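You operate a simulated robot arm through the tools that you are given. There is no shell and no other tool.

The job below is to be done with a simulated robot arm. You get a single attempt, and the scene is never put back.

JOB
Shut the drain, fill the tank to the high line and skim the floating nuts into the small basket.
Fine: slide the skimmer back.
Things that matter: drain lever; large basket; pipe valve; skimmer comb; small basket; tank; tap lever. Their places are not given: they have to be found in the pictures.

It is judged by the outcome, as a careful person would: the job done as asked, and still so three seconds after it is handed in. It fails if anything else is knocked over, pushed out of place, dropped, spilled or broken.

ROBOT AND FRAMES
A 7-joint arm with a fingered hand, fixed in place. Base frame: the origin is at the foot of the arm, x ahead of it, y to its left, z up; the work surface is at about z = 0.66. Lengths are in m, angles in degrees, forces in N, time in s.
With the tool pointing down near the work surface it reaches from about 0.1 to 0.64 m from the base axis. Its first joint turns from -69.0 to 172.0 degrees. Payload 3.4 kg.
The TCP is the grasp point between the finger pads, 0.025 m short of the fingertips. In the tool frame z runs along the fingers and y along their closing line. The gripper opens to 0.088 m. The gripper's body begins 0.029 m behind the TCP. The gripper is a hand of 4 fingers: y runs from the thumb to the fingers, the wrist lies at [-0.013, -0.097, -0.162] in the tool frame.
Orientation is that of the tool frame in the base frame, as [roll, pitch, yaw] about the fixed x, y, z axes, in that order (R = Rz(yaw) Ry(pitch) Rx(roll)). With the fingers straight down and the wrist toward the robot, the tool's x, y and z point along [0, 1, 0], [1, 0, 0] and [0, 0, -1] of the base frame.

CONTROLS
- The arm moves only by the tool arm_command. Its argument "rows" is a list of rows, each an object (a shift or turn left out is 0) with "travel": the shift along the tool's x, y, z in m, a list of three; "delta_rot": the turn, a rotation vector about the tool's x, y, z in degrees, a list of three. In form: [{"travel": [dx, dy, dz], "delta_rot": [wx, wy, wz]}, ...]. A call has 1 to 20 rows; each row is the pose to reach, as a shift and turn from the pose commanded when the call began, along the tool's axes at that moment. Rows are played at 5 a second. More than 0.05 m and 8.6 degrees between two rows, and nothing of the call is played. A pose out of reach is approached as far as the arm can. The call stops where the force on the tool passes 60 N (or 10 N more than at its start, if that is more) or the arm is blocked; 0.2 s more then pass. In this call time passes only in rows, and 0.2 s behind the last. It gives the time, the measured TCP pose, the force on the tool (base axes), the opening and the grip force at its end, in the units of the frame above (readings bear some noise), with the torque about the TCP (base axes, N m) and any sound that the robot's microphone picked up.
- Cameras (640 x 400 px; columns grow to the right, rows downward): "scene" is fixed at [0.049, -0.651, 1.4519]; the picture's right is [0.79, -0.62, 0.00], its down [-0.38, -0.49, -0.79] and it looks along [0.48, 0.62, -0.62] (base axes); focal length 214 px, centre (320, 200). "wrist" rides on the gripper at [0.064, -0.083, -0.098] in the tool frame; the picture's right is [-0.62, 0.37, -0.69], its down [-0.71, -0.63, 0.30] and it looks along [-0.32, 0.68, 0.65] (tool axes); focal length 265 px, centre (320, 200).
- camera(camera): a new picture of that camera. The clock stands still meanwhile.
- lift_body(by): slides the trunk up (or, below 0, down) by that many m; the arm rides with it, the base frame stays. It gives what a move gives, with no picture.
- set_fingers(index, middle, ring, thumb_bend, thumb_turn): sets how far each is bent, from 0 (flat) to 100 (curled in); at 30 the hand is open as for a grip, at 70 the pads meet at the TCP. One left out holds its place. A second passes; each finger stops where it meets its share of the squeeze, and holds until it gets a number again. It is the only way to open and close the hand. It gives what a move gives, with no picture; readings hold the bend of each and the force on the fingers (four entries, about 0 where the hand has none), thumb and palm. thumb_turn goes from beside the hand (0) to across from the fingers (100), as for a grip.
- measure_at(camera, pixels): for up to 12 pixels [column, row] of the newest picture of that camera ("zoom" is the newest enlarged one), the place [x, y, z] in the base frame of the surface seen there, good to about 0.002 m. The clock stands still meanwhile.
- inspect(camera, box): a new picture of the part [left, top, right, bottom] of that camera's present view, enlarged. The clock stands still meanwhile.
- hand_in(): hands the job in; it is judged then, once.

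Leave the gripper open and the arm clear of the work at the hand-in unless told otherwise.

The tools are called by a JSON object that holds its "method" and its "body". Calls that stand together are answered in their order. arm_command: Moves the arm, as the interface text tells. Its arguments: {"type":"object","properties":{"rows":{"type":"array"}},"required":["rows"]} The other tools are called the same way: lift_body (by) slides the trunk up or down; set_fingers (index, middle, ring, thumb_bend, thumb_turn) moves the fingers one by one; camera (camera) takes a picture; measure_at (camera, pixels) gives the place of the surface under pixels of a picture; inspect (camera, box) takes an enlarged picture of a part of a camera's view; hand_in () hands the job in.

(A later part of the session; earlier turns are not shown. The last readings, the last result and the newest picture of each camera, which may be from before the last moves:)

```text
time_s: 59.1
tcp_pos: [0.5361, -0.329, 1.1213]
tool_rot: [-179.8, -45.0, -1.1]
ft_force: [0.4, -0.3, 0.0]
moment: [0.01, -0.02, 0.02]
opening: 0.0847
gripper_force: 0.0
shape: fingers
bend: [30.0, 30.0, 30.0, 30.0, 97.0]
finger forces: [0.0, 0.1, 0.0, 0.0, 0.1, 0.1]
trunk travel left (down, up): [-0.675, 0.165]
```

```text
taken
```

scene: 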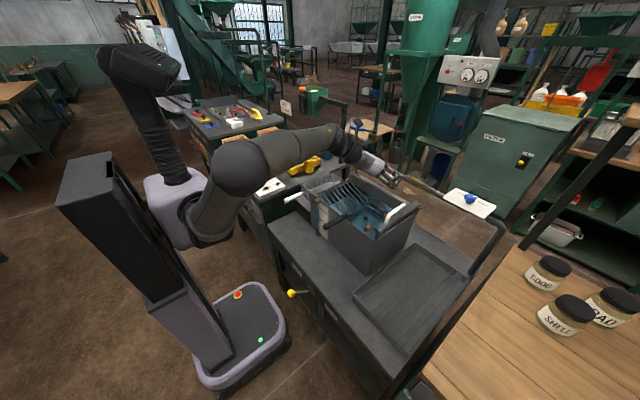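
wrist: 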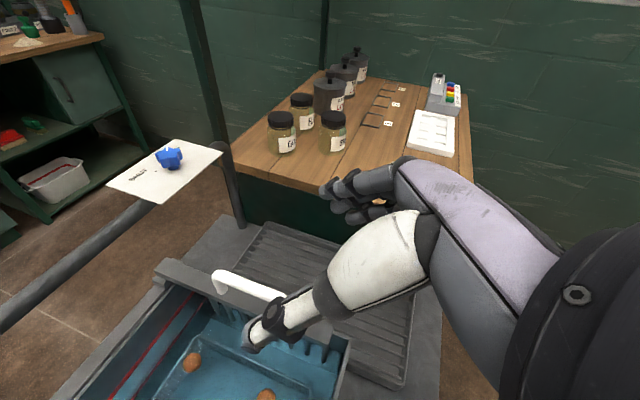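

The hand is posed well. In the wrist view the skimmer handle is at (245,290), and two nuts float at (190,362) and (265,395). I'll come in line with the handle, about 0.11 m short along the finger direction.

{"method": "arm_command", "body": {"rows": [{"travel": [-0.027, 0.0165, 0.034]}, {"travel": [-0.0544, 0.033, 0.0672]}]}}

{"method": "camera", "body": {"camera": "wrist"}}

{"method": "inspect", "body": {"camera": "scene", "box": [330, 140, 450, 240]}}

```text
time_s: 59.7
tcp_pos: [0.5453, -0.3585, 1.0338]
tool_rot: [-179.8, -44.9, -1.0]
ft_force: [-0.3, 0.0, -0.4]
moment: [-0.01, 0.02, 0.01]
opening: 0.0844
gripper_force: 0.0
shape: fingers
bend: [30.0, 30.0, 30.0, 30.0, 97.0]
finger forces: [0.0, 0.0, 0.0, 0.0, 0.0, 0.0]
trunk travel left (down, up): [-0.675, 0.165]
```

```text
taken
```

wrist: 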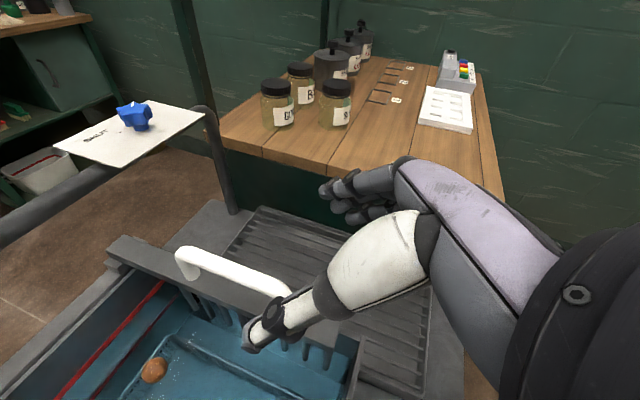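

```text
4.00 times, centred on (390, 190) of scene
```

zoom: 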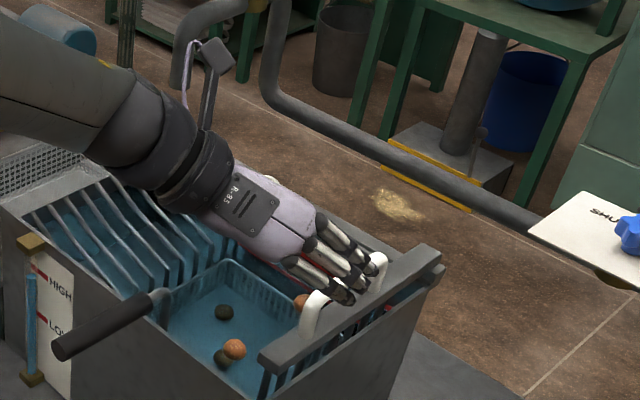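

I'll measure the handle and skimmer bar from the wrist view to centre the grip in y.

{"method": "measure_at", "body": {"camera": "wrist", "pixels": [[183, 258], [205, 262], [235, 272], [260, 282], [285, 290], [190, 272], [230, 285], [130, 250], [220, 310], [310, 345], [250, 345]]}}

```text
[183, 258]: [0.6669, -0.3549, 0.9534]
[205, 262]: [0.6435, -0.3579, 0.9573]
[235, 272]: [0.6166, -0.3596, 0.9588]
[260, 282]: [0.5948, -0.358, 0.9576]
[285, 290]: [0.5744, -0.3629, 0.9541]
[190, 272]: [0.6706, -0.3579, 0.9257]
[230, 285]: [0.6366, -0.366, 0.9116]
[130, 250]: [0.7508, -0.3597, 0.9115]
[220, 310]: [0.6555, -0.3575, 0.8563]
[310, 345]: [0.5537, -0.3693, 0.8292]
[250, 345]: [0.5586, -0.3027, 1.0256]
```

The handle's top centreline is at y≈−0.361, z≈0.958. I'll slide the open hand forward and down 0.107 m so it straddles the handle.

{"method": "arm_command", "body": {"rows": [{"travel": [0, 0.001, 0.03]}, {"travel": [0, 0.0025, 0.06]}, {"travel": [-0.001, 0.0025, 0.085]}, {"travel": [-0.001, 0.0025, 0.106]}]}}

{"method": "camera", "body": {"camera": "wrist"}}

{"method": "inspect", "body": {"camera": "scene", "box": [330, 140, 450, 240]}}

```text
time_s: 60.7
tcp_pos: [0.6192, -0.3643, 0.9596]
tool_rot: [-179.9, -45.0, -0.9]
ft_force: [-0.1, 0.0, -0.3]
moment: [-0.03, -0.03, 0.0]
opening: 0.0843
gripper_force: 0.1
shape: fingers
bend: [30.0, 30.0, 30.0, 30.0, 97.0]
finger forces: [0.1, 0.0, 0.0, 0.0, 0.0, 0.0]
trunk travel left (down, up): [-0.675, 0.165]
```

```text
taken
```

wrist: 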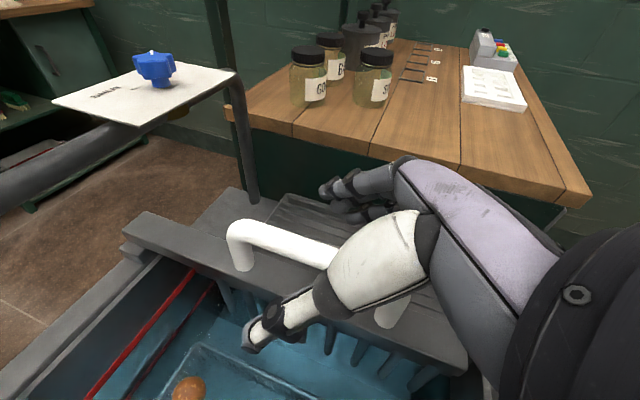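

```text
4.00 times, centred on (390, 190) of scene
```

zoom: 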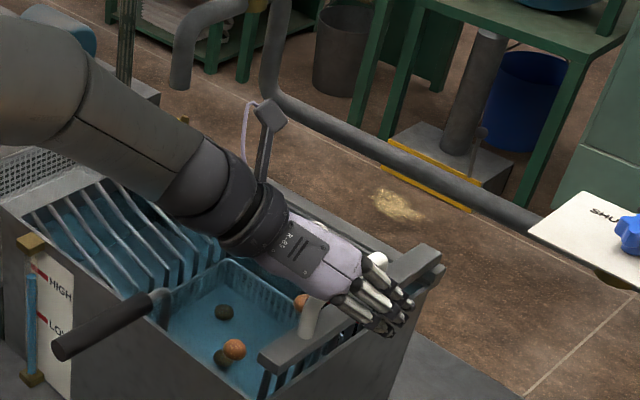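

The fingers are on the −y side and the thumb on the +y side of the handle. I'll close to a loose cage (bend 58) around it.

{"method": "set_fingers", "body": {"index": 58, "middle": 58, "ring": 55, "thumb_bend": 58}}

{"method": "camera", "body": {"camera": "wrist"}}

{"method": "inspect", "body": {"camera": "scene", "box": [330, 140, 450, 240]}}

```text
time_s: 61.7
tcp_pos: [0.6175, -0.3643, 0.9608]
tool_rot: [180.0, -44.9, -0.7]
ft_force: [-0.2, -0.7, -0.2]
moment: [-0.01, 0.0, 0.01]
opening: 0.0268
gripper_force: 0.1
shape: fingers
bend: [57.0, 57.0, 55.0, 57.0, 97.0]
finger forces: [0.0, 0.0, 0.0, 0.0, 0.1, 0.0]
trunk travel left (down, up): [-0.675, 0.165]
```

```text
taken
```

wrist: 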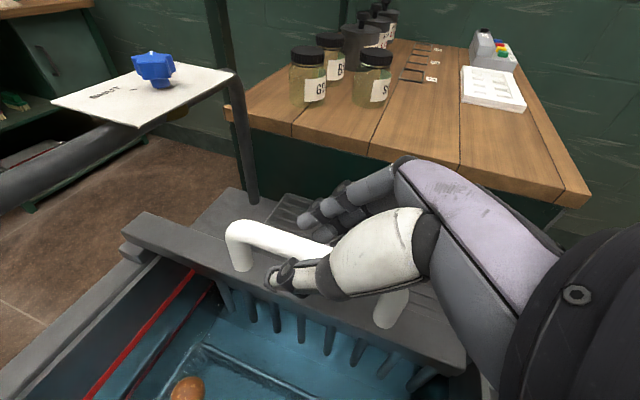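

```text
4.00 times, centred on (390, 190) of scene
```

zoom: 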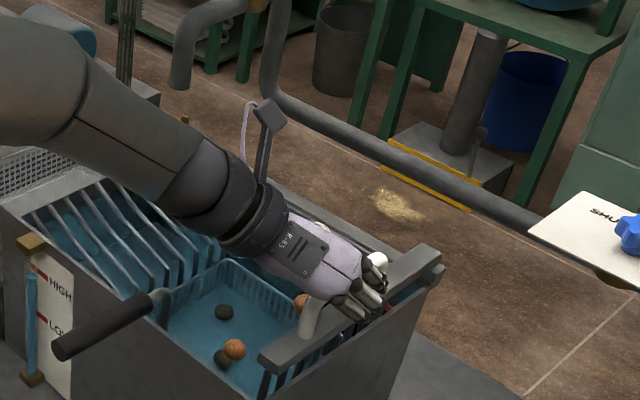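

Caged loosely with no contact force. I'll begin sliding the skimmer toward the small basket (+y), slowly: 0.08 m at about 4 cm/s.

{"method": "arm_command", "body": {"rows": [{"travel": [0, -0.008, 0]}, {"travel": [0, -0.016, 0]}, {"travel": [0, -0.024, 0]}, {"travel": [0, -0.032, 0]}, {"travel": [0, -0.04, 0]}, {"travel": [0, -0.048, 0]}, {"travel": [0, -0.056, 0]}, {"travel": [0, -0.064, 0]}, {"travel": [0, -0.072, 0]}, {"travel": [0, -0.08, 0]}]}}

{"method": "camera", "body": {"camera": "wrist"}}

{"method": "inspect", "body": {"camera": "scene", "box": [320, 140, 440, 240]}}

```text
time_s: 63.9
tcp_pos: [0.6222, -0.2852, 0.9598]
tool_rot: [-179.9, -44.9, -0.9]
ft_force: [-0.6, -0.5, -0.4]
moment: [-0.01, -0.04, -0.03]
opening: 0.0285
gripper_force: 0.3
shape: fingers
bend: [55.0, 57.0, 55.0, 57.0, 97.0]
finger forces: [1.1, 0.0, 0.1, 0.1, 0.0, 0.0]
trunk travel left (down, up): [-0.675, 0.165]
```

```text
taken
```

wrist: 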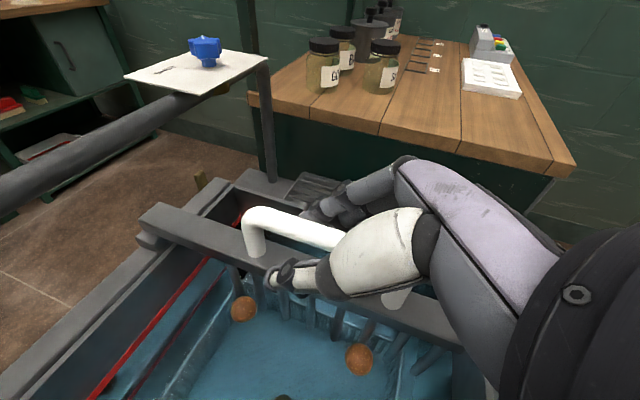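

```text
4.00 times, centred on (380, 190) of scene
```

zoom: 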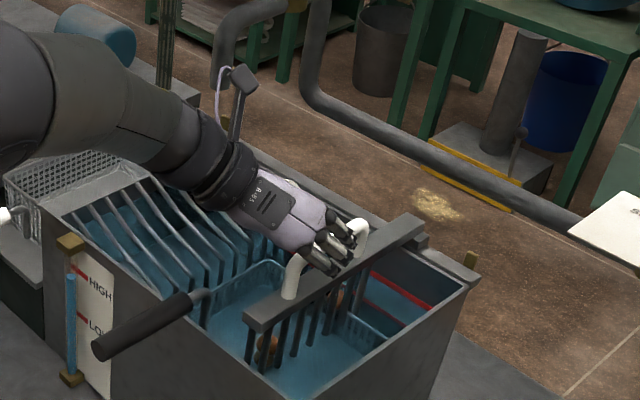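

The skimmer glides with about 1 N, and two floating nuts are ahead of the tines (wrist 243,308 and 359,358). Before going on, I'll check that the bar's near end clears the large basket's handle rod.

{"method": "inspect", "body": {"camera": "scene", "box": [340, 195, 410, 245]}}

{"method": "measure_at", "body": {"camera": "zoom", "pixels": [[155, 150], [170, 145], [185, 160], [180, 190], [250, 235], [240, 215], [260, 260], [140, 160]]}}

```text
8.00 times, centred on (375, 220) of scene
```

zoom: 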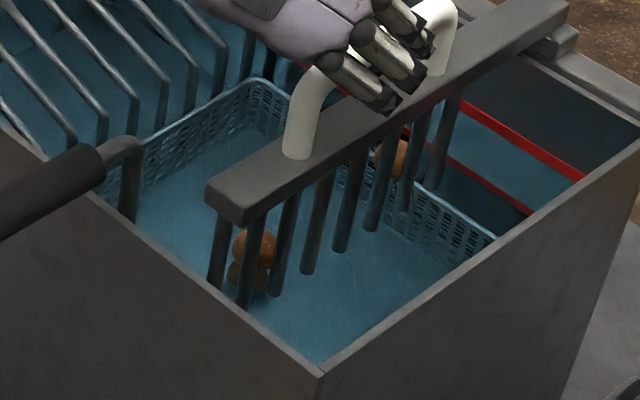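

```text
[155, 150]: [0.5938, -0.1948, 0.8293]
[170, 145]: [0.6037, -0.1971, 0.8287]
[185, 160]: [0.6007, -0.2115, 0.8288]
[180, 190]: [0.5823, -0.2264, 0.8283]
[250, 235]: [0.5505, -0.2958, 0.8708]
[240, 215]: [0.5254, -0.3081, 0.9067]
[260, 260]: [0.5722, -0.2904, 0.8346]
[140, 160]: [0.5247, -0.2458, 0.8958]
```

The rod's edge and the bar's end both read near x≈0.525, so I need better numbers before passing. I'll zoom in further.

{"method": "inspect", "body": {"camera": "scene", "box": [346, 208, 374, 228]}}

{"method": "measure_at", "body": {"camera": "zoom", "pixels": [[450, 240], [480, 260], [520, 270], [430, 215], [440, 200], [200, 130], [215, 150], [230, 170], [240, 190], [215, 210], [190, 150], [500, 250]]}}

```text
16.00 times, centred on (360, 218) of scene
```

zoom: 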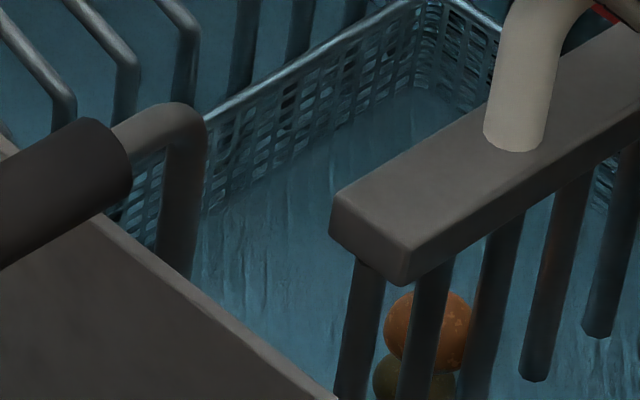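

```text
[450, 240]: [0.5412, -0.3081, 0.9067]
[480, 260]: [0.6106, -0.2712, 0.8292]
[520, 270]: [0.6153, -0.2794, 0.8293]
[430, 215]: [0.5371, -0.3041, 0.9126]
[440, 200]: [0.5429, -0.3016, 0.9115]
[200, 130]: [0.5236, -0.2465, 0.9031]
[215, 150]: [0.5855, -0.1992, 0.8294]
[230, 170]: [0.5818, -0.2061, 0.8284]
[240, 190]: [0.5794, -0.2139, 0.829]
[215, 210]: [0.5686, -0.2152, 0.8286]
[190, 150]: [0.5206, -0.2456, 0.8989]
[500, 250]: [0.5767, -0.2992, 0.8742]
```

Measure the bar's near end face and the rod's left and right edges precisely.

{"method": "measure_at", "body": {"camera": "zoom", "pixels": [[345, 220], [360, 240], [380, 255], [395, 270], [338, 200], [345, 192], [370, 205], [405, 240], [168, 200], [190, 200], [198, 160], [160, 115]]}}

```text
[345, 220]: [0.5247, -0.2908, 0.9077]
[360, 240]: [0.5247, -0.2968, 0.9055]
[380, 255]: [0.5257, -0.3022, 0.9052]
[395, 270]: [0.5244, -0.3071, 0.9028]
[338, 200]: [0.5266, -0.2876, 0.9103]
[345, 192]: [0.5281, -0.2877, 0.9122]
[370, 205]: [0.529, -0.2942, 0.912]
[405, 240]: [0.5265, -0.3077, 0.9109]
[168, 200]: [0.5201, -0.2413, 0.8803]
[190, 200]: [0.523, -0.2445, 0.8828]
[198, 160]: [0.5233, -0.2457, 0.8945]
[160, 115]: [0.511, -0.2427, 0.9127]
```

The gap looks tight, so I'll sample the rod more densely to find its true centre and radius.

{"method": "measure_at", "body": {"camera": "zoom", "pixels": [[166, 185], [174, 185], [182, 185], [190, 185], [198, 185], [203, 185], [166, 230], [174, 230], [182, 230], [190, 230], [196, 230], [200, 145]]}}

{"method": "inspect", "body": {"camera": "scene", "box": [340, 205, 364, 222]}}

```text
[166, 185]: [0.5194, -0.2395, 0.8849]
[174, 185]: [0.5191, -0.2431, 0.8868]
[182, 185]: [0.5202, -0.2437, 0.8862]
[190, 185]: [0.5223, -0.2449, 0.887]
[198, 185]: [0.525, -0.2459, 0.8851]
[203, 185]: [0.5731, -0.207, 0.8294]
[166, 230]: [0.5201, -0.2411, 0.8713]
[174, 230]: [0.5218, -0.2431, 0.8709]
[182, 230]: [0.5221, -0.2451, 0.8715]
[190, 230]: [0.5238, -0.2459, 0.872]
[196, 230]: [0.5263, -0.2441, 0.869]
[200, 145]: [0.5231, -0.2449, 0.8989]
```

```text
16.00 times, centred on (352, 214) of scene
```

zoom: 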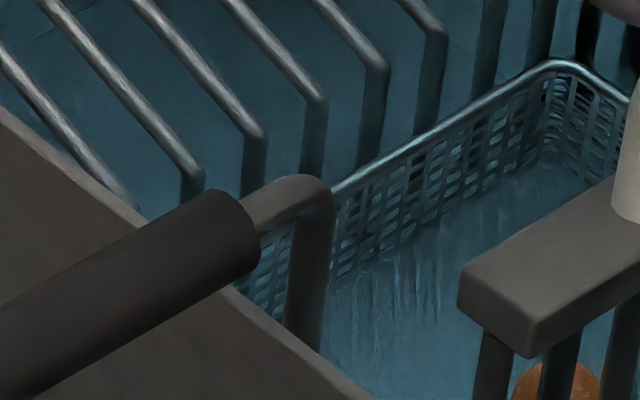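

The rod looks to be at x≈0.519–0.529, right where the bar's end (x≈0.525) would pass. I'll measure heights: the bar's underside against the top of the rod's elbow.

{"method": "measure_at", "body": {"camera": "zoom", "pixels": [[464, 275], [464, 295], [464, 308], [495, 330], [522, 350], [522, 330], [280, 182], [300, 180], [315, 185], [325, 195], [290, 195], [328, 210]]}}

{"method": "inspect", "body": {"camera": "scene", "box": [345, 206, 357, 215]}}

{"method": "measure_at", "body": {"camera": "zoom", "pixels": [[260, 150], [300, 130], [340, 125], [380, 130], [410, 150], [425, 180], [430, 220], [350, 200], [380, 250], [420, 300], [340, 300], [200, 200]]}}

```text
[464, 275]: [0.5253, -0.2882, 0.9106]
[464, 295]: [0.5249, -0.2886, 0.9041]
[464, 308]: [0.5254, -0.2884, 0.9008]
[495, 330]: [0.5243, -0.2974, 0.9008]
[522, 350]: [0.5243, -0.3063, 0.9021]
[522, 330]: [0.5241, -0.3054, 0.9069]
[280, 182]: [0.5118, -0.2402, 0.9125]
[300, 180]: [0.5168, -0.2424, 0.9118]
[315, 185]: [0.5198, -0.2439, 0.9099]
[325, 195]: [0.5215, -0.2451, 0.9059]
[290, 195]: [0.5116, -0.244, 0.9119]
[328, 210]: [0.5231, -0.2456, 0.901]
```

```text
16.00 times, centred on (351, 210) of scene
```

zoom: 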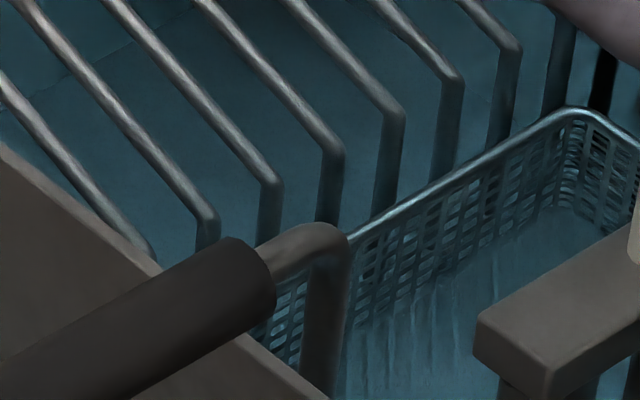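

```text
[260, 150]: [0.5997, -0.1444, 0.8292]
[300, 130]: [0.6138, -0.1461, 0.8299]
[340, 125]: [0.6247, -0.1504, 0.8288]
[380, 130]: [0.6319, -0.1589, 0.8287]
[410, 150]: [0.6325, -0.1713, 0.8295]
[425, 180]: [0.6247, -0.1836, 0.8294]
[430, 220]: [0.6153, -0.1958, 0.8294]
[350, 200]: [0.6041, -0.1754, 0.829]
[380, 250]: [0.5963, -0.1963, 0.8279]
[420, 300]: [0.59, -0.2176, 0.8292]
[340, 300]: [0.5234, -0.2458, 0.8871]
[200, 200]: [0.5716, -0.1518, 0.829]
```

The rod and the bar end overlap by a few millimetres on these readings, close to the measuring error. I'll test it gently: first 28 mm to just short of the rod, then look.

{"method": "arm_command", "body": {"rows": [{"travel": [0, -0.007, 0]}, {"travel": [0, -0.014, 0]}, {"travel": [0, -0.021, 0]}, {"travel": [0, -0.028, 0]}]}}

{"method": "inspect", "body": {"camera": "scene", "box": [340, 202, 368, 222]}}

```text
time_s: 64.9
tcp_pos: [0.6221, -0.2579, 0.9604]
tool_rot: [-180.0, -44.8, -0.8]
ft_force: [0.9, -0.3, -0.8]
moment: [0.0, 0.01, -0.04]
opening: 0.0283
gripper_force: 0.3
shape: fingers
bend: [55.0, 57.0, 55.0, 57.0, 97.0]
finger forces: [1.0, 0.0, 0.0, 0.1, 0.1, 0.0]
trunk travel left (down, up): [-0.675, 0.165]
```

```text
16.00 times, centred on (354, 212) of scene
```

zoom: 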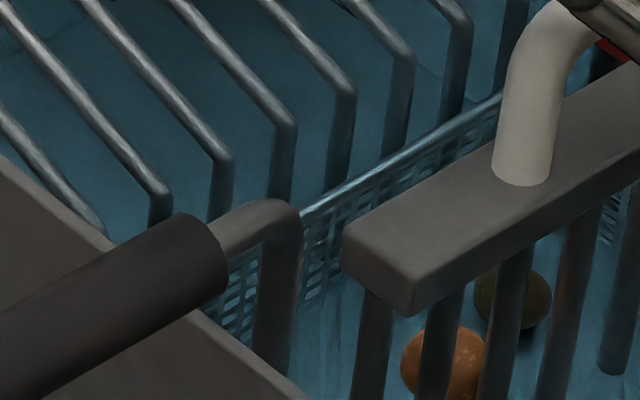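

From here the bar's corner and rod still look on course to touch. I'll creep 4 mm at a time and watch the finger force. The slide itself takes only about 1 N.

{"method": "arm_command", "body": {"rows": [{"travel": [0, -0.003, 0]}, {"travel": [0, -0.006, 0]}, {"travel": [0, -0.009, 0]}, {"travel": [0, -0.012, 0]}]}}

{"method": "inspect", "body": {"camera": "scene", "box": [340, 202, 368, 222]}}

```text
time_s: 65.9
tcp_pos: [0.6224, -0.2446, 0.9589]
tool_rot: [-179.8, -44.9, -0.9]
ft_force: [-0.6, -0.8, 0.3]
moment: [-0.01, -0.01, -0.01]
opening: 0.0285
gripper_force: 0.2
shape: fingers
bend: [55.0, 57.0, 55.0, 57.0, 97.0]
finger forces: [1.1, 0.1, 0.0, 0.0, 0.0, 0.0]
trunk travel left (down, up): [-0.675, 0.165]
```

```text
16.00 times, centred on (354, 212) of scene
```

zoom: 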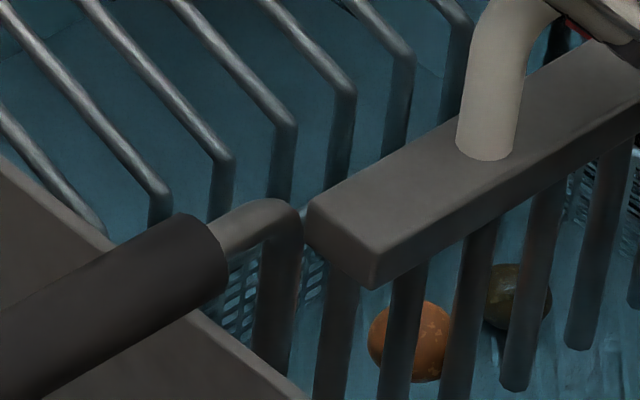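

The bar's corner is visually next to the rod, with the force unchanged at 1 N. I'll creep on 5 mm.

{"method": "arm_command", "body": {"rows": [{"travel": [0, -0.002, 0]}, {"travel": [0, -0.004, 0]}, {"travel": [0, -0.005, 0]}]}}

{"method": "inspect", "body": {"camera": "scene", "box": [340, 202, 368, 222]}}

```text
time_s: 66.7
tcp_pos: [0.6221, -0.2402, 0.9581]
tool_rot: [-179.9, -44.9, -1.0]
ft_force: [-0.5, -1.7, -0.1]
moment: [-0.03, -0.02, -0.04]
opening: 0.0306
gripper_force: 1.0
shape: fingers
bend: [53.0, 57.0, 55.0, 57.0, 97.0]
finger forces: [2.3, 0.1, 0.0, 0.0, 0.1, 0.1]
trunk travel left (down, up): [-0.675, 0.165]
```

```text
16.00 times, centred on (354, 212) of scene
```

zoom: 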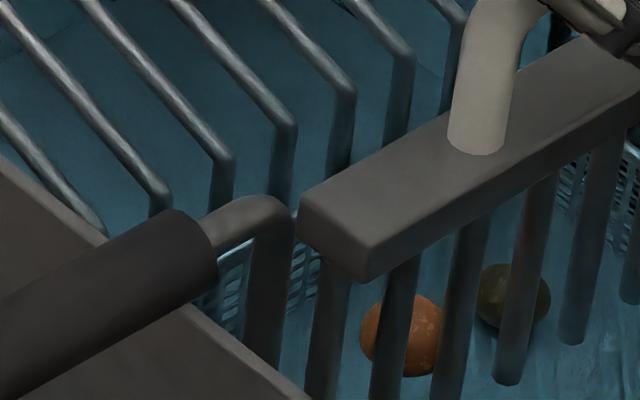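

The force rose to 2.3 N, and the large basket's handle shifted about 2 mm with the bar, so the bar really does touch that rod. I won't force it. I'll back the skimmer off about 1 cm, open the hand and look from above.

{"method": "arm_command", "body": {"rows": [{"travel": [0, 0.006, 0]}, {"travel": [0, 0.012, 0]}, {"travel": [0, 0.018, 0]}, {"travel": [0, 0.024, 0]}, {"travel": [0, 0.03, 0]}]}}

{"method": "inspect", "body": {"camera": "scene", "box": [340, 202, 368, 222]}}

```text
time_s: 67.9
tcp_pos: [0.6208, -0.2691, 0.9603]
tool_rot: [-180.0, -45.0, -0.8]
ft_force: [-0.2, 1.5, 1.0]
moment: [0.04, -0.01, 0.06]
opening: 0.0287
gripper_force: 0.2
shape: fingers
bend: [57.0, 57.0, 55.0, 55.0, 97.0]
finger forces: [0.0, 0.0, 0.0, 0.0, 1.1, 0.0]
trunk travel left (down, up): [-0.675, 0.165]
```

```text
16.00 times, centred on (354, 212) of scene
```

zoom: 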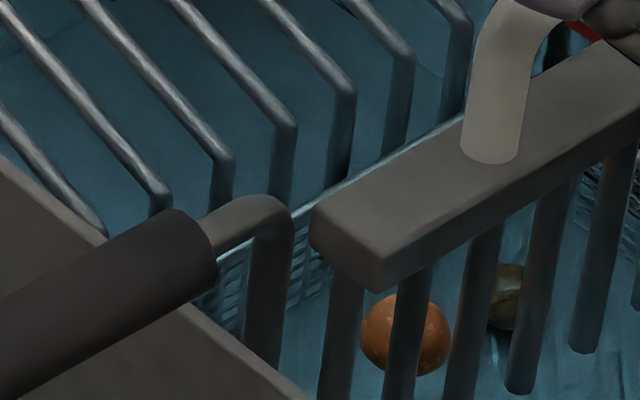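

The bar is off the rod and the basket stayed about 2 mm over. Now I'll open the hand, withdraw up and back, and view the rod and bar from above with the wrist camera.

{"method": "set_fingers", "body": {"index": 30, "middle": 30, "ring": 30, "thumb_bend": 30}}

{"method": "arm_command", "body": {"rows": [{"travel": [0, 0, -0.04]}, {"travel": [0, 0, -0.08]}, {"travel": [0.02, 0, -0.12]}, {"travel": [0.05, 0, -0.14]}, {"travel": [0.08, 0, -0.16]}]}}

{"method": "camera", "body": {"camera": "wrist"}}

{"method": "camera", "body": {"camera": "scene"}}

```text
time_s: 68.9
tcp_pos: [0.62, -0.2693, 0.9603]
tool_rot: [179.9, -44.8, -0.8]
ft_force: [0.1, -0.2, -0.1]
moment: [-0.01, 0.0, 0.02]
opening: 0.0843
gripper_force: 0.0
shape: fingers
bend: [30.0, 30.0, 30.0, 30.0, 97.0]
finger forces: [0.0, 0.1, 0.1, 0.0, 0.0, 0.1]
trunk travel left (down, up): [-0.675, 0.165]
```

```text
time_s: 70.1
tcp_pos: [0.5656, -0.2697, 1.1335]
tool_rot: [-180.0, -44.9, -0.6]
ft_force: [-0.1, 0.9, 0.4]
moment: [0.01, 0.03, -0.01]
opening: 0.084
gripper_force: 0.0
shape: fingers
bend: [30.0, 30.0, 30.0, 30.0, 97.0]
finger forces: [0.0, 0.0, 0.1, 0.0, 0.0, 0.1]
trunk travel left (down, up): [-0.675, 0.165]
```

```text
taken
```

wrist: 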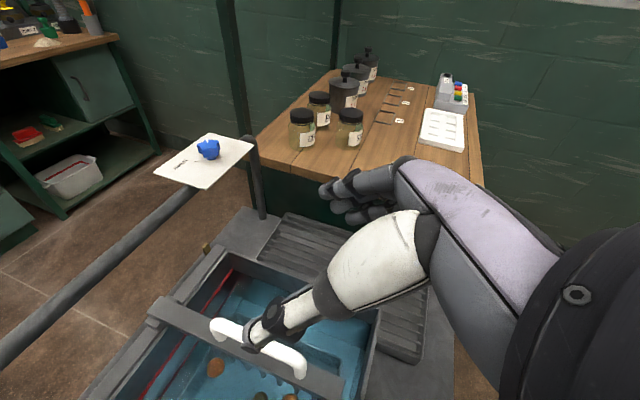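

```text
taken
```

scene: 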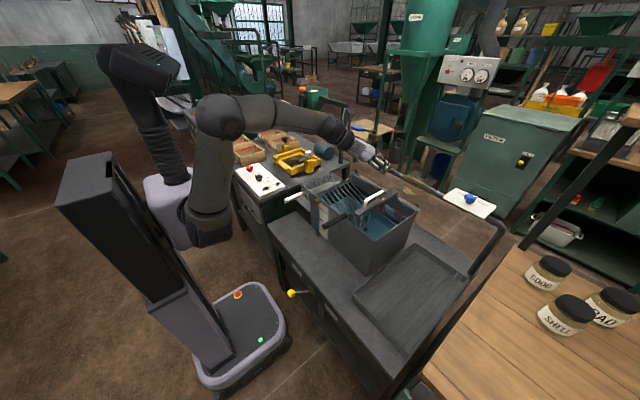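

The view is blocked by the hand. I'll turn back to the fingers-down pose around (0.42,−0.2,1.2), where the wrist camera looks down into the tank.

{"method": "arm_command", "body": {"rows": [{"travel": [-0.003, -0.0045, -0.012], "delta_rot": [0, 0, -8.2]}, {"travel": [-0.006, -0.009, -0.023], "delta_rot": [0, 0, -16.4]}, {"travel": [-0.0095, -0.0136, -0.035], "delta_rot": [0, 0, -24.5]}, {"travel": [-0.0127, -0.018, -0.047], "delta_rot": [0, 0, -32.7]}, {"travel": [-0.016, -0.0227, -0.059], "delta_rot": [0, 0, -40.9]}, {"travel": [-0.019, -0.027, -0.07], "delta_rot": [0, 0, -49.1]}, {"travel": [-0.022, -0.032, -0.082], "delta_rot": [0, 0, -57.3]}, {"travel": [-0.0255, -0.036, -0.094], "delta_rot": [0, 0, -65.5]}, {"travel": [-0.0286, -0.041, -0.106], "delta_rot": [0, 0, -73.6]}, {"travel": [-0.032, -0.0455, -0.117], "delta_rot": [0, 0, -81.8]}, {"travel": [-0.035, -0.05, -0.129], "delta_rot": [0, 0, -90]}]}}

{"method": "arm_command", "body": {"rows": [{"travel": [0, -0.002, 0], "delta_rot": [7.5, 0, 0]}, {"travel": [0, -0.005, 0], "delta_rot": [15, 0, 0]}, {"travel": [0, -0.008, 0], "delta_rot": [22.5, 0, 0]}, {"travel": [0, -0.01, 0], "delta_rot": [30, 0, 0]}, {"travel": [0, -0.012, 0], "delta_rot": [37.5, 0, 0]}, {"travel": [0, -0.015, 0], "delta_rot": [45, 0, 0]}]}}

{"method": "camera", "body": {"camera": "wrist"}}

```text
time_s: 72.5
tcp_pos: [0.4471, -0.2036, 1.1992]
tool_rot: [135.2, 0.0, 89.4]
ft_force: [-1.6, -4.3, -0.8]
moment: [0.13, -0.07, 0.4]
opening: 0.0848
gripper_force: 0.0
shape: fingers
bend: [30.0, 30.0, 30.0, 30.0, 98.0]
finger forces: [0.1, 0.1, 0.1, 0.1, 0.1, 0.1]
out of reach, approached as far as the arm can: row 3, 4, 5, 6, 7, 8, 9, 10
trunk travel left (down, up): [-0.675, 0.165]
```

```text
time_s: 73.9
tcp_pos: [0.4398, -0.2173, 1.187]
tool_rot: [-179.8, 0.0, 89.3]
ft_force: [0.0, 0.3, 0.4]
moment: [0.03, 0.05, 0.04]
opening: 0.0849
gripper_force: 0.0
shape: fingers
bend: [30.0, 30.0, 30.0, 30.0, 98.0]
finger forces: [0.0, 0.0, 0.0, 0.1, 0.1, 0.1]
trunk travel left (down, up): [-0.675, 0.165]
```

```text
taken
```

wrist: 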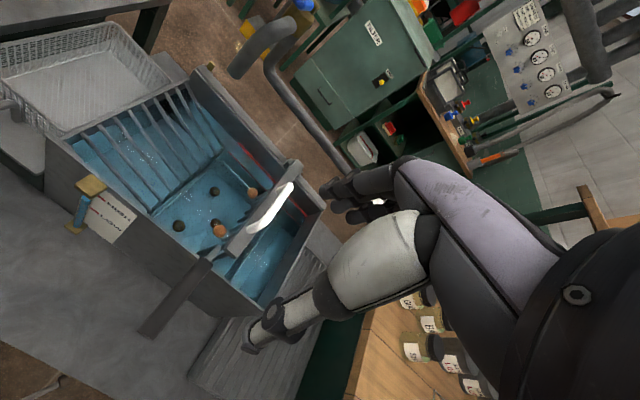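

Now the wrist camera sees the tank clearly: rod and bar end around (210,258), nuts at about (180,225), (214,190), (219,229) and (252,193). I'll zoom in.

{"method": "inspect", "body": {"camera": "wrist", "box": [120, 160, 300, 300]}}

{"method": "inspect", "body": {"camera": "wrist", "box": [180, 220, 260, 280]}}

{"method": "measure_at", "body": {"camera": "zoom", "pixels": [[240, 265], [250, 280], [260, 300], [240, 290], [330, 260], [320, 240], [300, 275], [280, 290], [200, 320], [220, 300], [370, 200], [295, 285]]}}

```text
2.86 times, centred on (210, 230) of wrist
```

zoom: 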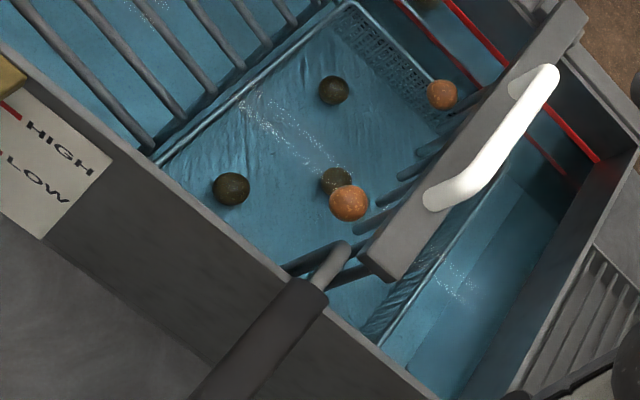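

```text
6.67 times, centred on (220, 250) of wrist
```

zoom: 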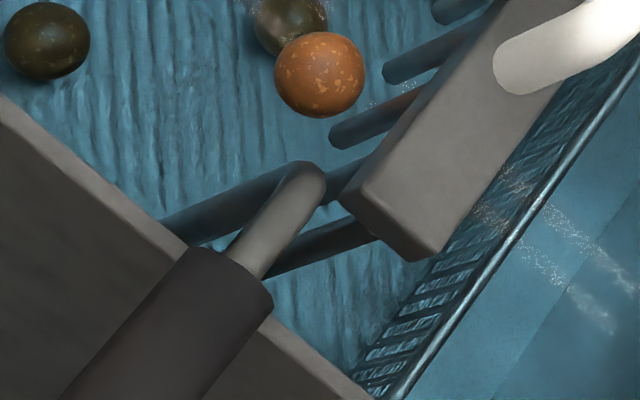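

```text
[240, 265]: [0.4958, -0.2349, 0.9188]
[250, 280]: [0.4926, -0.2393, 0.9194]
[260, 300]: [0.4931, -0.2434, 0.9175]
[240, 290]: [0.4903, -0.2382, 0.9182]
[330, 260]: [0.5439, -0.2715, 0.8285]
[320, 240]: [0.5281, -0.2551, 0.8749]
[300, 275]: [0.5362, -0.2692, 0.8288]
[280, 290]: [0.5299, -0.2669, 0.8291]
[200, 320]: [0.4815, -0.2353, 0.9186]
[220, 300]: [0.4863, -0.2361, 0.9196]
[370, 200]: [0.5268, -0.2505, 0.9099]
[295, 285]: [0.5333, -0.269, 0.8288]
```

Now I can see 2 floating nuts (bright) and 3 sunk ones (dark). I'll measure the rod elbow and the bar's corner in this closer view.

{"method": "measure_at", "body": {"camera": "zoom", "pixels": [[312, 168], [320, 178], [318, 192], [300, 175], [290, 205], [310, 200], [240, 195], [220, 215], [200, 225], [270, 185], [345, 200], [380, 232]]}}

{"method": "inspect", "body": {"camera": "wrist", "box": [204, 234, 236, 258]}}

{"method": "measure_at", "body": {"camera": "zoom", "pixels": [[400, 180], [420, 200], [440, 220], [380, 200], [300, 300], [250, 260], [460, 270], [500, 300], [470, 235], [520, 180], [560, 330], [430, 260]]}}

```text
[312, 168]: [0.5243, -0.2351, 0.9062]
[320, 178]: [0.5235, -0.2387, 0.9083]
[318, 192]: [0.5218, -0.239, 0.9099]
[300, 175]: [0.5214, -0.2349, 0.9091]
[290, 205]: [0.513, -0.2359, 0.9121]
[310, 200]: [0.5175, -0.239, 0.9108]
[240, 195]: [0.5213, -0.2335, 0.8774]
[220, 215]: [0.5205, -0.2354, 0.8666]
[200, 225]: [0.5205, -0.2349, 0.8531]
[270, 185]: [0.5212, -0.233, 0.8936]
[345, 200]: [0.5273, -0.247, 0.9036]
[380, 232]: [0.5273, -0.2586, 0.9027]
```

```text
16.00 times, centred on (220, 246) of wrist
```

zoom: 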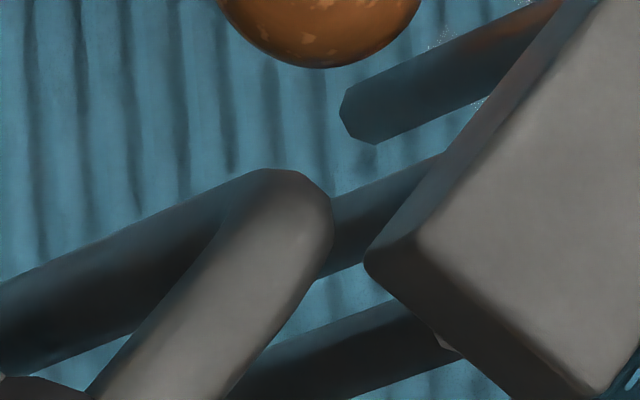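

```text
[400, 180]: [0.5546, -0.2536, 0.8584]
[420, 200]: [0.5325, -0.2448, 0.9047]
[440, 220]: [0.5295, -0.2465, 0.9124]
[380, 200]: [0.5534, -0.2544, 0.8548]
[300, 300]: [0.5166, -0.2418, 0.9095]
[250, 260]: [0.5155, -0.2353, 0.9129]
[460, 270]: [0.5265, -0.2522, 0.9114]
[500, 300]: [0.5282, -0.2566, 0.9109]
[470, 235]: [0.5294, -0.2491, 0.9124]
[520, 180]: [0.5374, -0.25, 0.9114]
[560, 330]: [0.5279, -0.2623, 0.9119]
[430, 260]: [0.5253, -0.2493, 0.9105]
```

The bar end reads x≈0.5265. The rod centre is about (0.526,−0.237) with radius about 5.5 mm, so they overlap by about 5 mm. The basket slides easily (2 N), so moving its handle about 1 cm toward the robot would let the bar pass, and I can push it back afterwards. I'll check the room: the near wall's inner face and the basket's rims.

{"method": "inspect", "body": {"camera": "wrist", "box": [120, 160, 300, 300]}}

{"method": "measure_at", "body": {"camera": "zoom", "pixels": [[250, 240], [258, 236], [265, 245], [245, 245], [160, 155], [200, 125], [260, 80], [350, 5], [440, 245], [410, 290], [375, 340], [390, 320]]}}

{"method": "measure_at", "body": {"camera": "zoom", "pixels": [[232, 185], [333, 90], [440, 95], [349, 200], [334, 178], [425, 3], [330, 290], [360, 320], [410, 372], [300, 262], [320, 320], [400, 390]]}}

```text
2.86 times, centred on (210, 230) of wrist
```

zoom: 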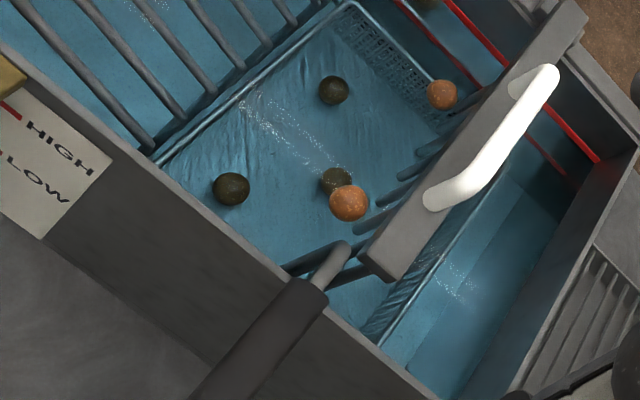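

```text
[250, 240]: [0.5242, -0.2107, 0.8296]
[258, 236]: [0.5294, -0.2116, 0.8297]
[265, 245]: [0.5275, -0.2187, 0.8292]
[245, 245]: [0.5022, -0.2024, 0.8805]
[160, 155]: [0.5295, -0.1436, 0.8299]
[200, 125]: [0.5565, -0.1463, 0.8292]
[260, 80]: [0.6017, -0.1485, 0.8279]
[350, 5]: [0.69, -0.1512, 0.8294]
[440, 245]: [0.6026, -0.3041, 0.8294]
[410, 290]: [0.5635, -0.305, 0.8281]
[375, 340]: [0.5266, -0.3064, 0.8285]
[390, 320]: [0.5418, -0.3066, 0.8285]
```

```text
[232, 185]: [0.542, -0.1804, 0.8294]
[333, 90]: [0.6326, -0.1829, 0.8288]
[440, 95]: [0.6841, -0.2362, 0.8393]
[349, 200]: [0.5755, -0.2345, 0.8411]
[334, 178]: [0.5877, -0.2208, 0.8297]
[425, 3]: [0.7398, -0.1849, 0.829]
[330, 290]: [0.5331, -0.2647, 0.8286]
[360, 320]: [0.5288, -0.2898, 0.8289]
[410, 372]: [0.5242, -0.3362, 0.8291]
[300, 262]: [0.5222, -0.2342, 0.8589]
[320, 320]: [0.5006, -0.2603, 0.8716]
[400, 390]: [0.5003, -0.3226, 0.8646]
```

Room exists: the near wall's inner face is at about x 0.505, and the basket is already close to the ramp legs in y, so the bar cannot push past. The plan is to take the black handle from above, draw the basket about 1 cm toward the robot, skim, then put it back. First I'll turn the hand (closing line along y) above the handle.

{"method": "arm_command", "body": {"rows": [{"travel": [-0.002, 0, 0.003], "delta_rot": [0, 0, 8.2]}, {"travel": [-0.004, 0, 0.007], "delta_rot": [0, 0, 16.4]}, {"travel": [-0.006, 0, 0.01], "delta_rot": [0, 0, 24.5]}, {"travel": [-0.008, 0, 0.013], "delta_rot": [0, 0, 32.7]}, {"travel": [-0.01, 0, 0.017], "delta_rot": [0, 0, 40.9]}, {"travel": [-0.012, 0, 0.02], "delta_rot": [0, 0, 49.1]}, {"travel": [-0.014, 0, 0.024], "delta_rot": [0, 0, 57.3]}, {"travel": [-0.016, 0, 0.027], "delta_rot": [0, 0, 65.5]}, {"travel": [-0.018, 0, 0.03], "delta_rot": [0, 0, 73.6]}, {"travel": [-0.02, 0, 0.034], "delta_rot": [0, 0, 81.8]}, {"travel": [-0.021, 0, 0.037], "delta_rot": [0, 0, 90]}]}}

{"method": "camera", "body": {"camera": "scene"}}

{"method": "camera", "body": {"camera": "wrist"}}

```text
time_s: 76.3
tcp_pos: [0.4401, -0.2388, 1.1471]
tool_rot: [-179.9, 0.0, -0.9]
ft_force: [-0.1, 0.3, 0.7]
moment: [-0.03, 0.02, 0.0]
opening: 0.0847
gripper_force: 0.0
shape: fingers
bend: [30.0, 30.0, 30.0, 30.0, 98.0]
finger forces: [0.0, 0.0, 0.1, 0.1, 0.1, 0.0]
trunk travel left (down, up): [-0.675, 0.165]
```

```text
taken
```

scene: 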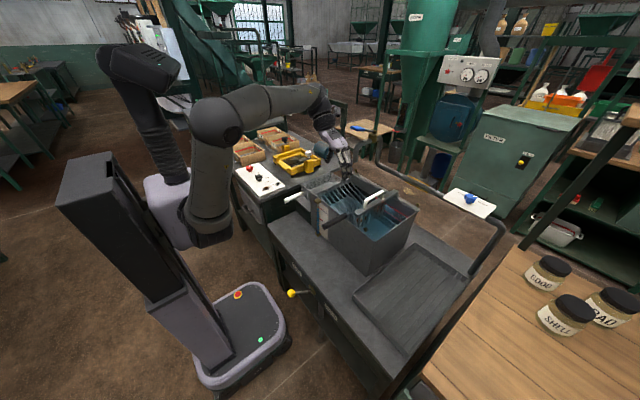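

```text
taken
```

wrist: 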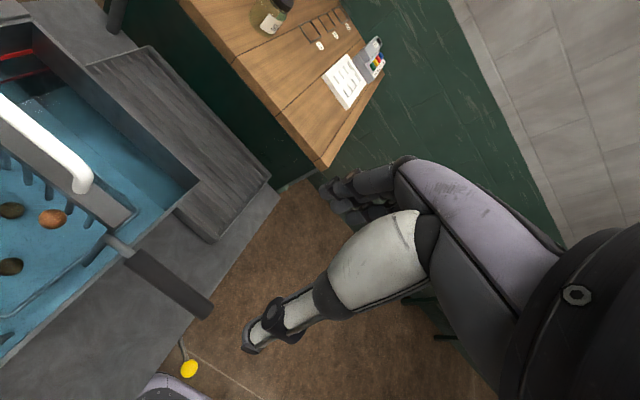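

The black handle runs from about (125,252) to (210,312) in this view. I'll measure its line and the rod.

{"method": "measure_at", "body": {"camera": "wrist", "pixels": [[130, 258], [150, 272], [170, 285], [190, 298], [205, 310], [115, 243], [107, 238], [160, 290], [180, 278], [97, 260]]}}

{"method": "inspect", "body": {"camera": "wrist", "box": [0, 140, 240, 340]}}

```text
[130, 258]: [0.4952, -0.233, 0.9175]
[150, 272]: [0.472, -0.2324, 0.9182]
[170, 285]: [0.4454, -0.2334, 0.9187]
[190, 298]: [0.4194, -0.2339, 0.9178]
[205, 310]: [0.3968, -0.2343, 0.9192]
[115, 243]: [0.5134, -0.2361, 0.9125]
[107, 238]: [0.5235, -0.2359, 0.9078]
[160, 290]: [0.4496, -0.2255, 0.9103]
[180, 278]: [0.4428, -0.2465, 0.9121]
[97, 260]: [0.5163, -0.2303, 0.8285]
```

```text
2.00 times, centred on (120, 240) of wrist
```

zoom: 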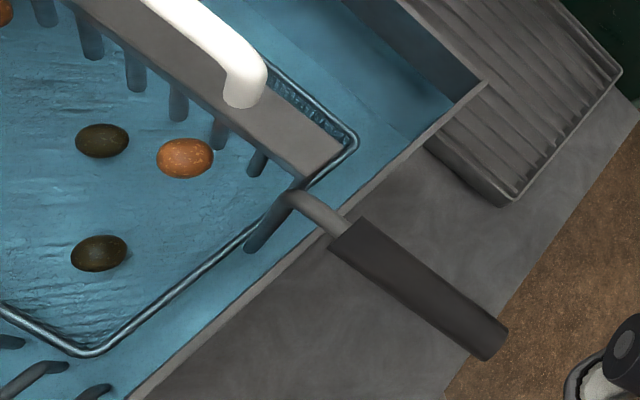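

This view is nearly straight down the near wall. It shows the basket's near rim with a clear gap to the wall. I'll measure that gap.

{"method": "measure_at", "body": {"camera": "zoom", "pixels": [[220, 249], [240, 234], [160, 299], [330, 170], [350, 135], [85, 352], [300, 262], [260, 290], [200, 340], [400, 170], [330, 232], [345, 215]]}}

{"method": "measure_at", "body": {"camera": "zoom", "pixels": [[310, 178], [325, 170], [340, 158], [300, 175], [290, 190], [282, 195], [295, 197], [275, 215], [260, 235], [190, 250], [212, 257], [228, 262]]}}

```text
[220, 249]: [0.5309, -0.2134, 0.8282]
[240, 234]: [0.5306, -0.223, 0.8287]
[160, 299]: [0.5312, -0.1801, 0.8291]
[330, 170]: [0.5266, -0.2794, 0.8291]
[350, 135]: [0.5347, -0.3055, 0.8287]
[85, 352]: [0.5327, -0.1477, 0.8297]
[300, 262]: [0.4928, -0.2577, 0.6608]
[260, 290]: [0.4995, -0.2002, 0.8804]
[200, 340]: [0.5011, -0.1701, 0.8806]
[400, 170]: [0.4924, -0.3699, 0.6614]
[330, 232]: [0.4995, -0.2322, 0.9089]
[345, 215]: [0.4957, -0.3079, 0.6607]
```

```text
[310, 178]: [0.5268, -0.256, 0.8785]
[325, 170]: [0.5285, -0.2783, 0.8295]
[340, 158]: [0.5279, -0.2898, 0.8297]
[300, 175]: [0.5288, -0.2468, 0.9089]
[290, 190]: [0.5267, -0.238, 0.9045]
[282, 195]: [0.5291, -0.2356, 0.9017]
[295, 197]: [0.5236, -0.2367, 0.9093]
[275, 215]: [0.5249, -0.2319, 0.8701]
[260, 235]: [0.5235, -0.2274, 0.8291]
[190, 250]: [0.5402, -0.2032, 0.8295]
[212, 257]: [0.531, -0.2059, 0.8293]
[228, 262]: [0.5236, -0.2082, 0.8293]
```

There is about 2 cm free between the basket rim and wall, and only about 3 mm of real overlap, so an 8 mm shift is ample. The handle axis is at y≈−0.236, z≈0.907. I'll descend with the open hand straddling it.

{"method": "arm_command", "body": {"rows": [{"travel": [0, -0.003, 0.045]}, {"travel": [0, -0.003, 0.09]}, {"travel": [0, -0.003, 0.135]}, {"travel": [0, -0.003, 0.175]}, {"travel": [0, -0.003, 0.21]}, {"travel": [0, -0.003, 0.233]}]}}

{"method": "camera", "body": {"camera": "wrist"}}

{"method": "inspect", "body": {"camera": "scene", "box": [290, 160, 420, 260]}}

```text
time_s: 77.7
tcp_pos: [0.4413, -0.2354, 0.9196]
tool_rot: [-178.2, -0.9, -1.3]
ft_force: [0.8, -0.1, -0.5]
moment: [0.01, -0.01, -0.01]
opening: 0.0848
gripper_force: 0.1
shape: fingers
bend: [30.0, 30.0, 30.0, 30.0, 98.0]
finger forces: [0.0, 0.1, 0.1, 0.0, 0.0, 0.1]
trunk travel left (down, up): [-0.675, 0.165]
```

```text
taken
```

wrist: 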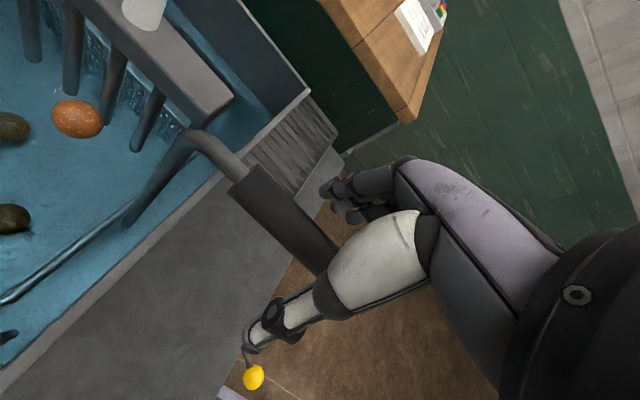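

```text
4.00 times, centred on (355, 210) of scene
```

zoom: 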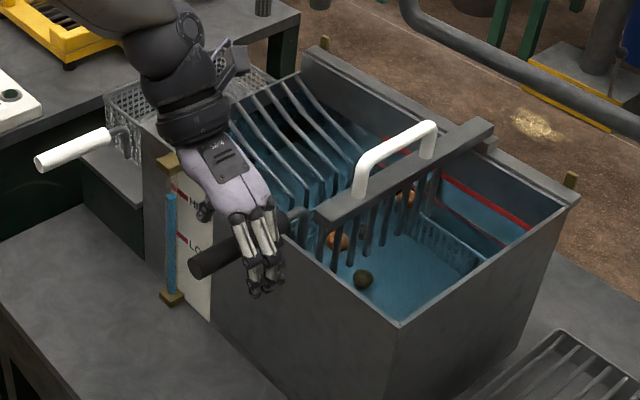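

The handle is between fingers and thumb. I'll close onto it lightly.

{"method": "set_fingers", "body": {"index": 60, "middle": 60, "ring": 60, "thumb_bend": 60}}

```text
time_s: 78.7
tcp_pos: [0.4406, -0.2378, 0.9161]
tool_rot: [-178.4, -0.4, -1.7]
ft_force: [0.4, 0.3, 0.7]
moment: [0.0, 0.01, -0.01]
opening: 0.0204
gripper_force: 0.0
shape: fingers
bend: [60.0, 60.0, 60.0, 60.0, 98.0]
finger forces: [0.0, 0.0, 0.1, 0.1, 0.0, 0.0]
trunk travel left (down, up): [-0.675, 0.165]
```

No contact yet because the pads are too high on the handle. I'll open a bit, lower 11 mm, and close again.

{"method": "set_fingers", "body": {"index": 45, "middle": 45, "ring": 45, "thumb_bend": 45}}

{"method": "arm_command", "body": {"rows": [{"travel": [0, 0, 0.006]}, {"travel": [0, -0.001, 0.011]}]}}

{"method": "set_fingers", "body": {"index": 62, "middle": 62, "ring": 62, "thumb_bend": 62}}

{"method": "inspect", "body": {"camera": "scene", "box": [290, 160, 420, 260]}}

```text
time_s: 79.7
tcp_pos: [0.4392, -0.2372, 0.9161]
tool_rot: [-178.3, -0.2, -1.7]
ft_force: [-0.6, 0.4, 0.6]
moment: [-0.01, 0.01, 0.0]
opening: 0.0521
gripper_force: 0.2
shape: fingers
bend: [45.0, 45.0, 45.0, 45.0, 98.0]
finger forces: [0.1, 0.1, 0.0, 0.0, 0.0, 0.1]
trunk travel left (down, up): [-0.675, 0.165]
```

```text
time_s: 80.3
tcp_pos: [0.441, -0.2339, 0.9083]
tool_rot: [-177.4, -1.0, -1.9]
ft_force: [0.8, 0.6, 0.2]
moment: [0.0, 0.02, -0.03]
opening: 0.0523
gripper_force: 0.1
shape: fingers
bend: [45.0, 45.0, 45.0, 45.0, 98.0]
finger forces: [0.0, 0.0, 0.1, 0.0, 0.0, 0.1]
trunk travel left (down, up): [-0.675, 0.165]
```

```text
time_s: 81.3
tcp_pos: [0.4394, -0.2373, 0.9059]
tool_rot: [-177.3, -0.5, -2.3]
ft_force: [0.2, 0.2, 0.6]
moment: [-0.02, 0.01, -0.01]
opening: 0.0159
gripper_force: 0.1
shape: fingers
bend: [62.0, 62.0, 62.0, 62.0, 98.0]
finger forces: [0.0, 0.0, 0.0, 0.0, 0.1, 0.0]
trunk travel left (down, up): [-0.675, 0.165]
```

```text
4.00 times, centred on (355, 210) of scene
```

zoom: 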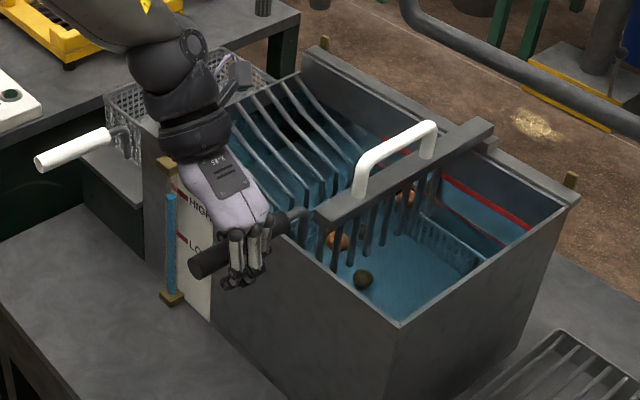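

Still no contact at bend 62, so I'll close further to 70.

{"method": "set_fingers", "body": {"index": 70, "middle": 70, "ring": 70, "thumb_bend": 70}}

{"method": "camera", "body": {"camera": "wrist"}}

{"method": "inspect", "body": {"camera": "scene", "box": [315, 195, 375, 240]}}

```text
time_s: 82.3
tcp_pos: [0.4375, -0.2368, 0.903]
tool_rot: [-177.4, -0.2, -2.3]
ft_force: [0.8, -0.1, 1.6]
moment: [-0.02, -0.02, -0.01]
opening: 0.002
gripper_force: 1.5
shape: fingers
bend: [69.0, 70.0, 70.0, 68.0, 97.0]
finger forces: [1.0, 0.0, 0.1, 0.1, 1.5, 0.0]
trunk travel left (down, up): [-0.675, 0.165]
```

```text
taken
```

wrist: 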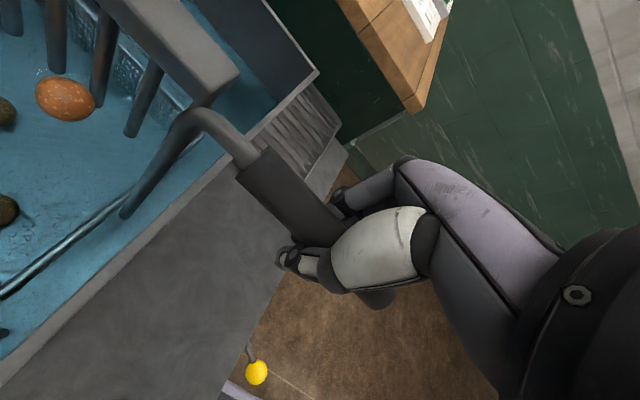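

```text
8.89 times, centred on (345, 218) of scene
```

zoom: 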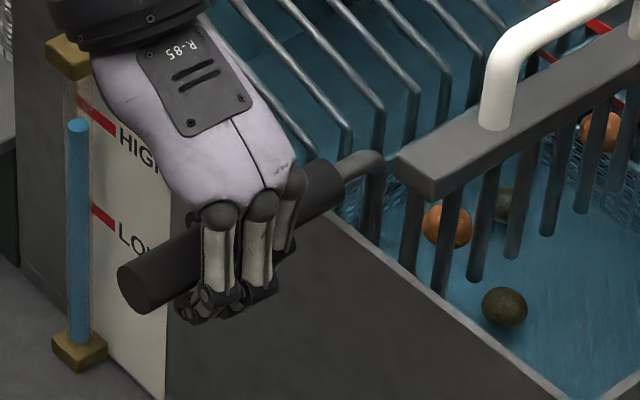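

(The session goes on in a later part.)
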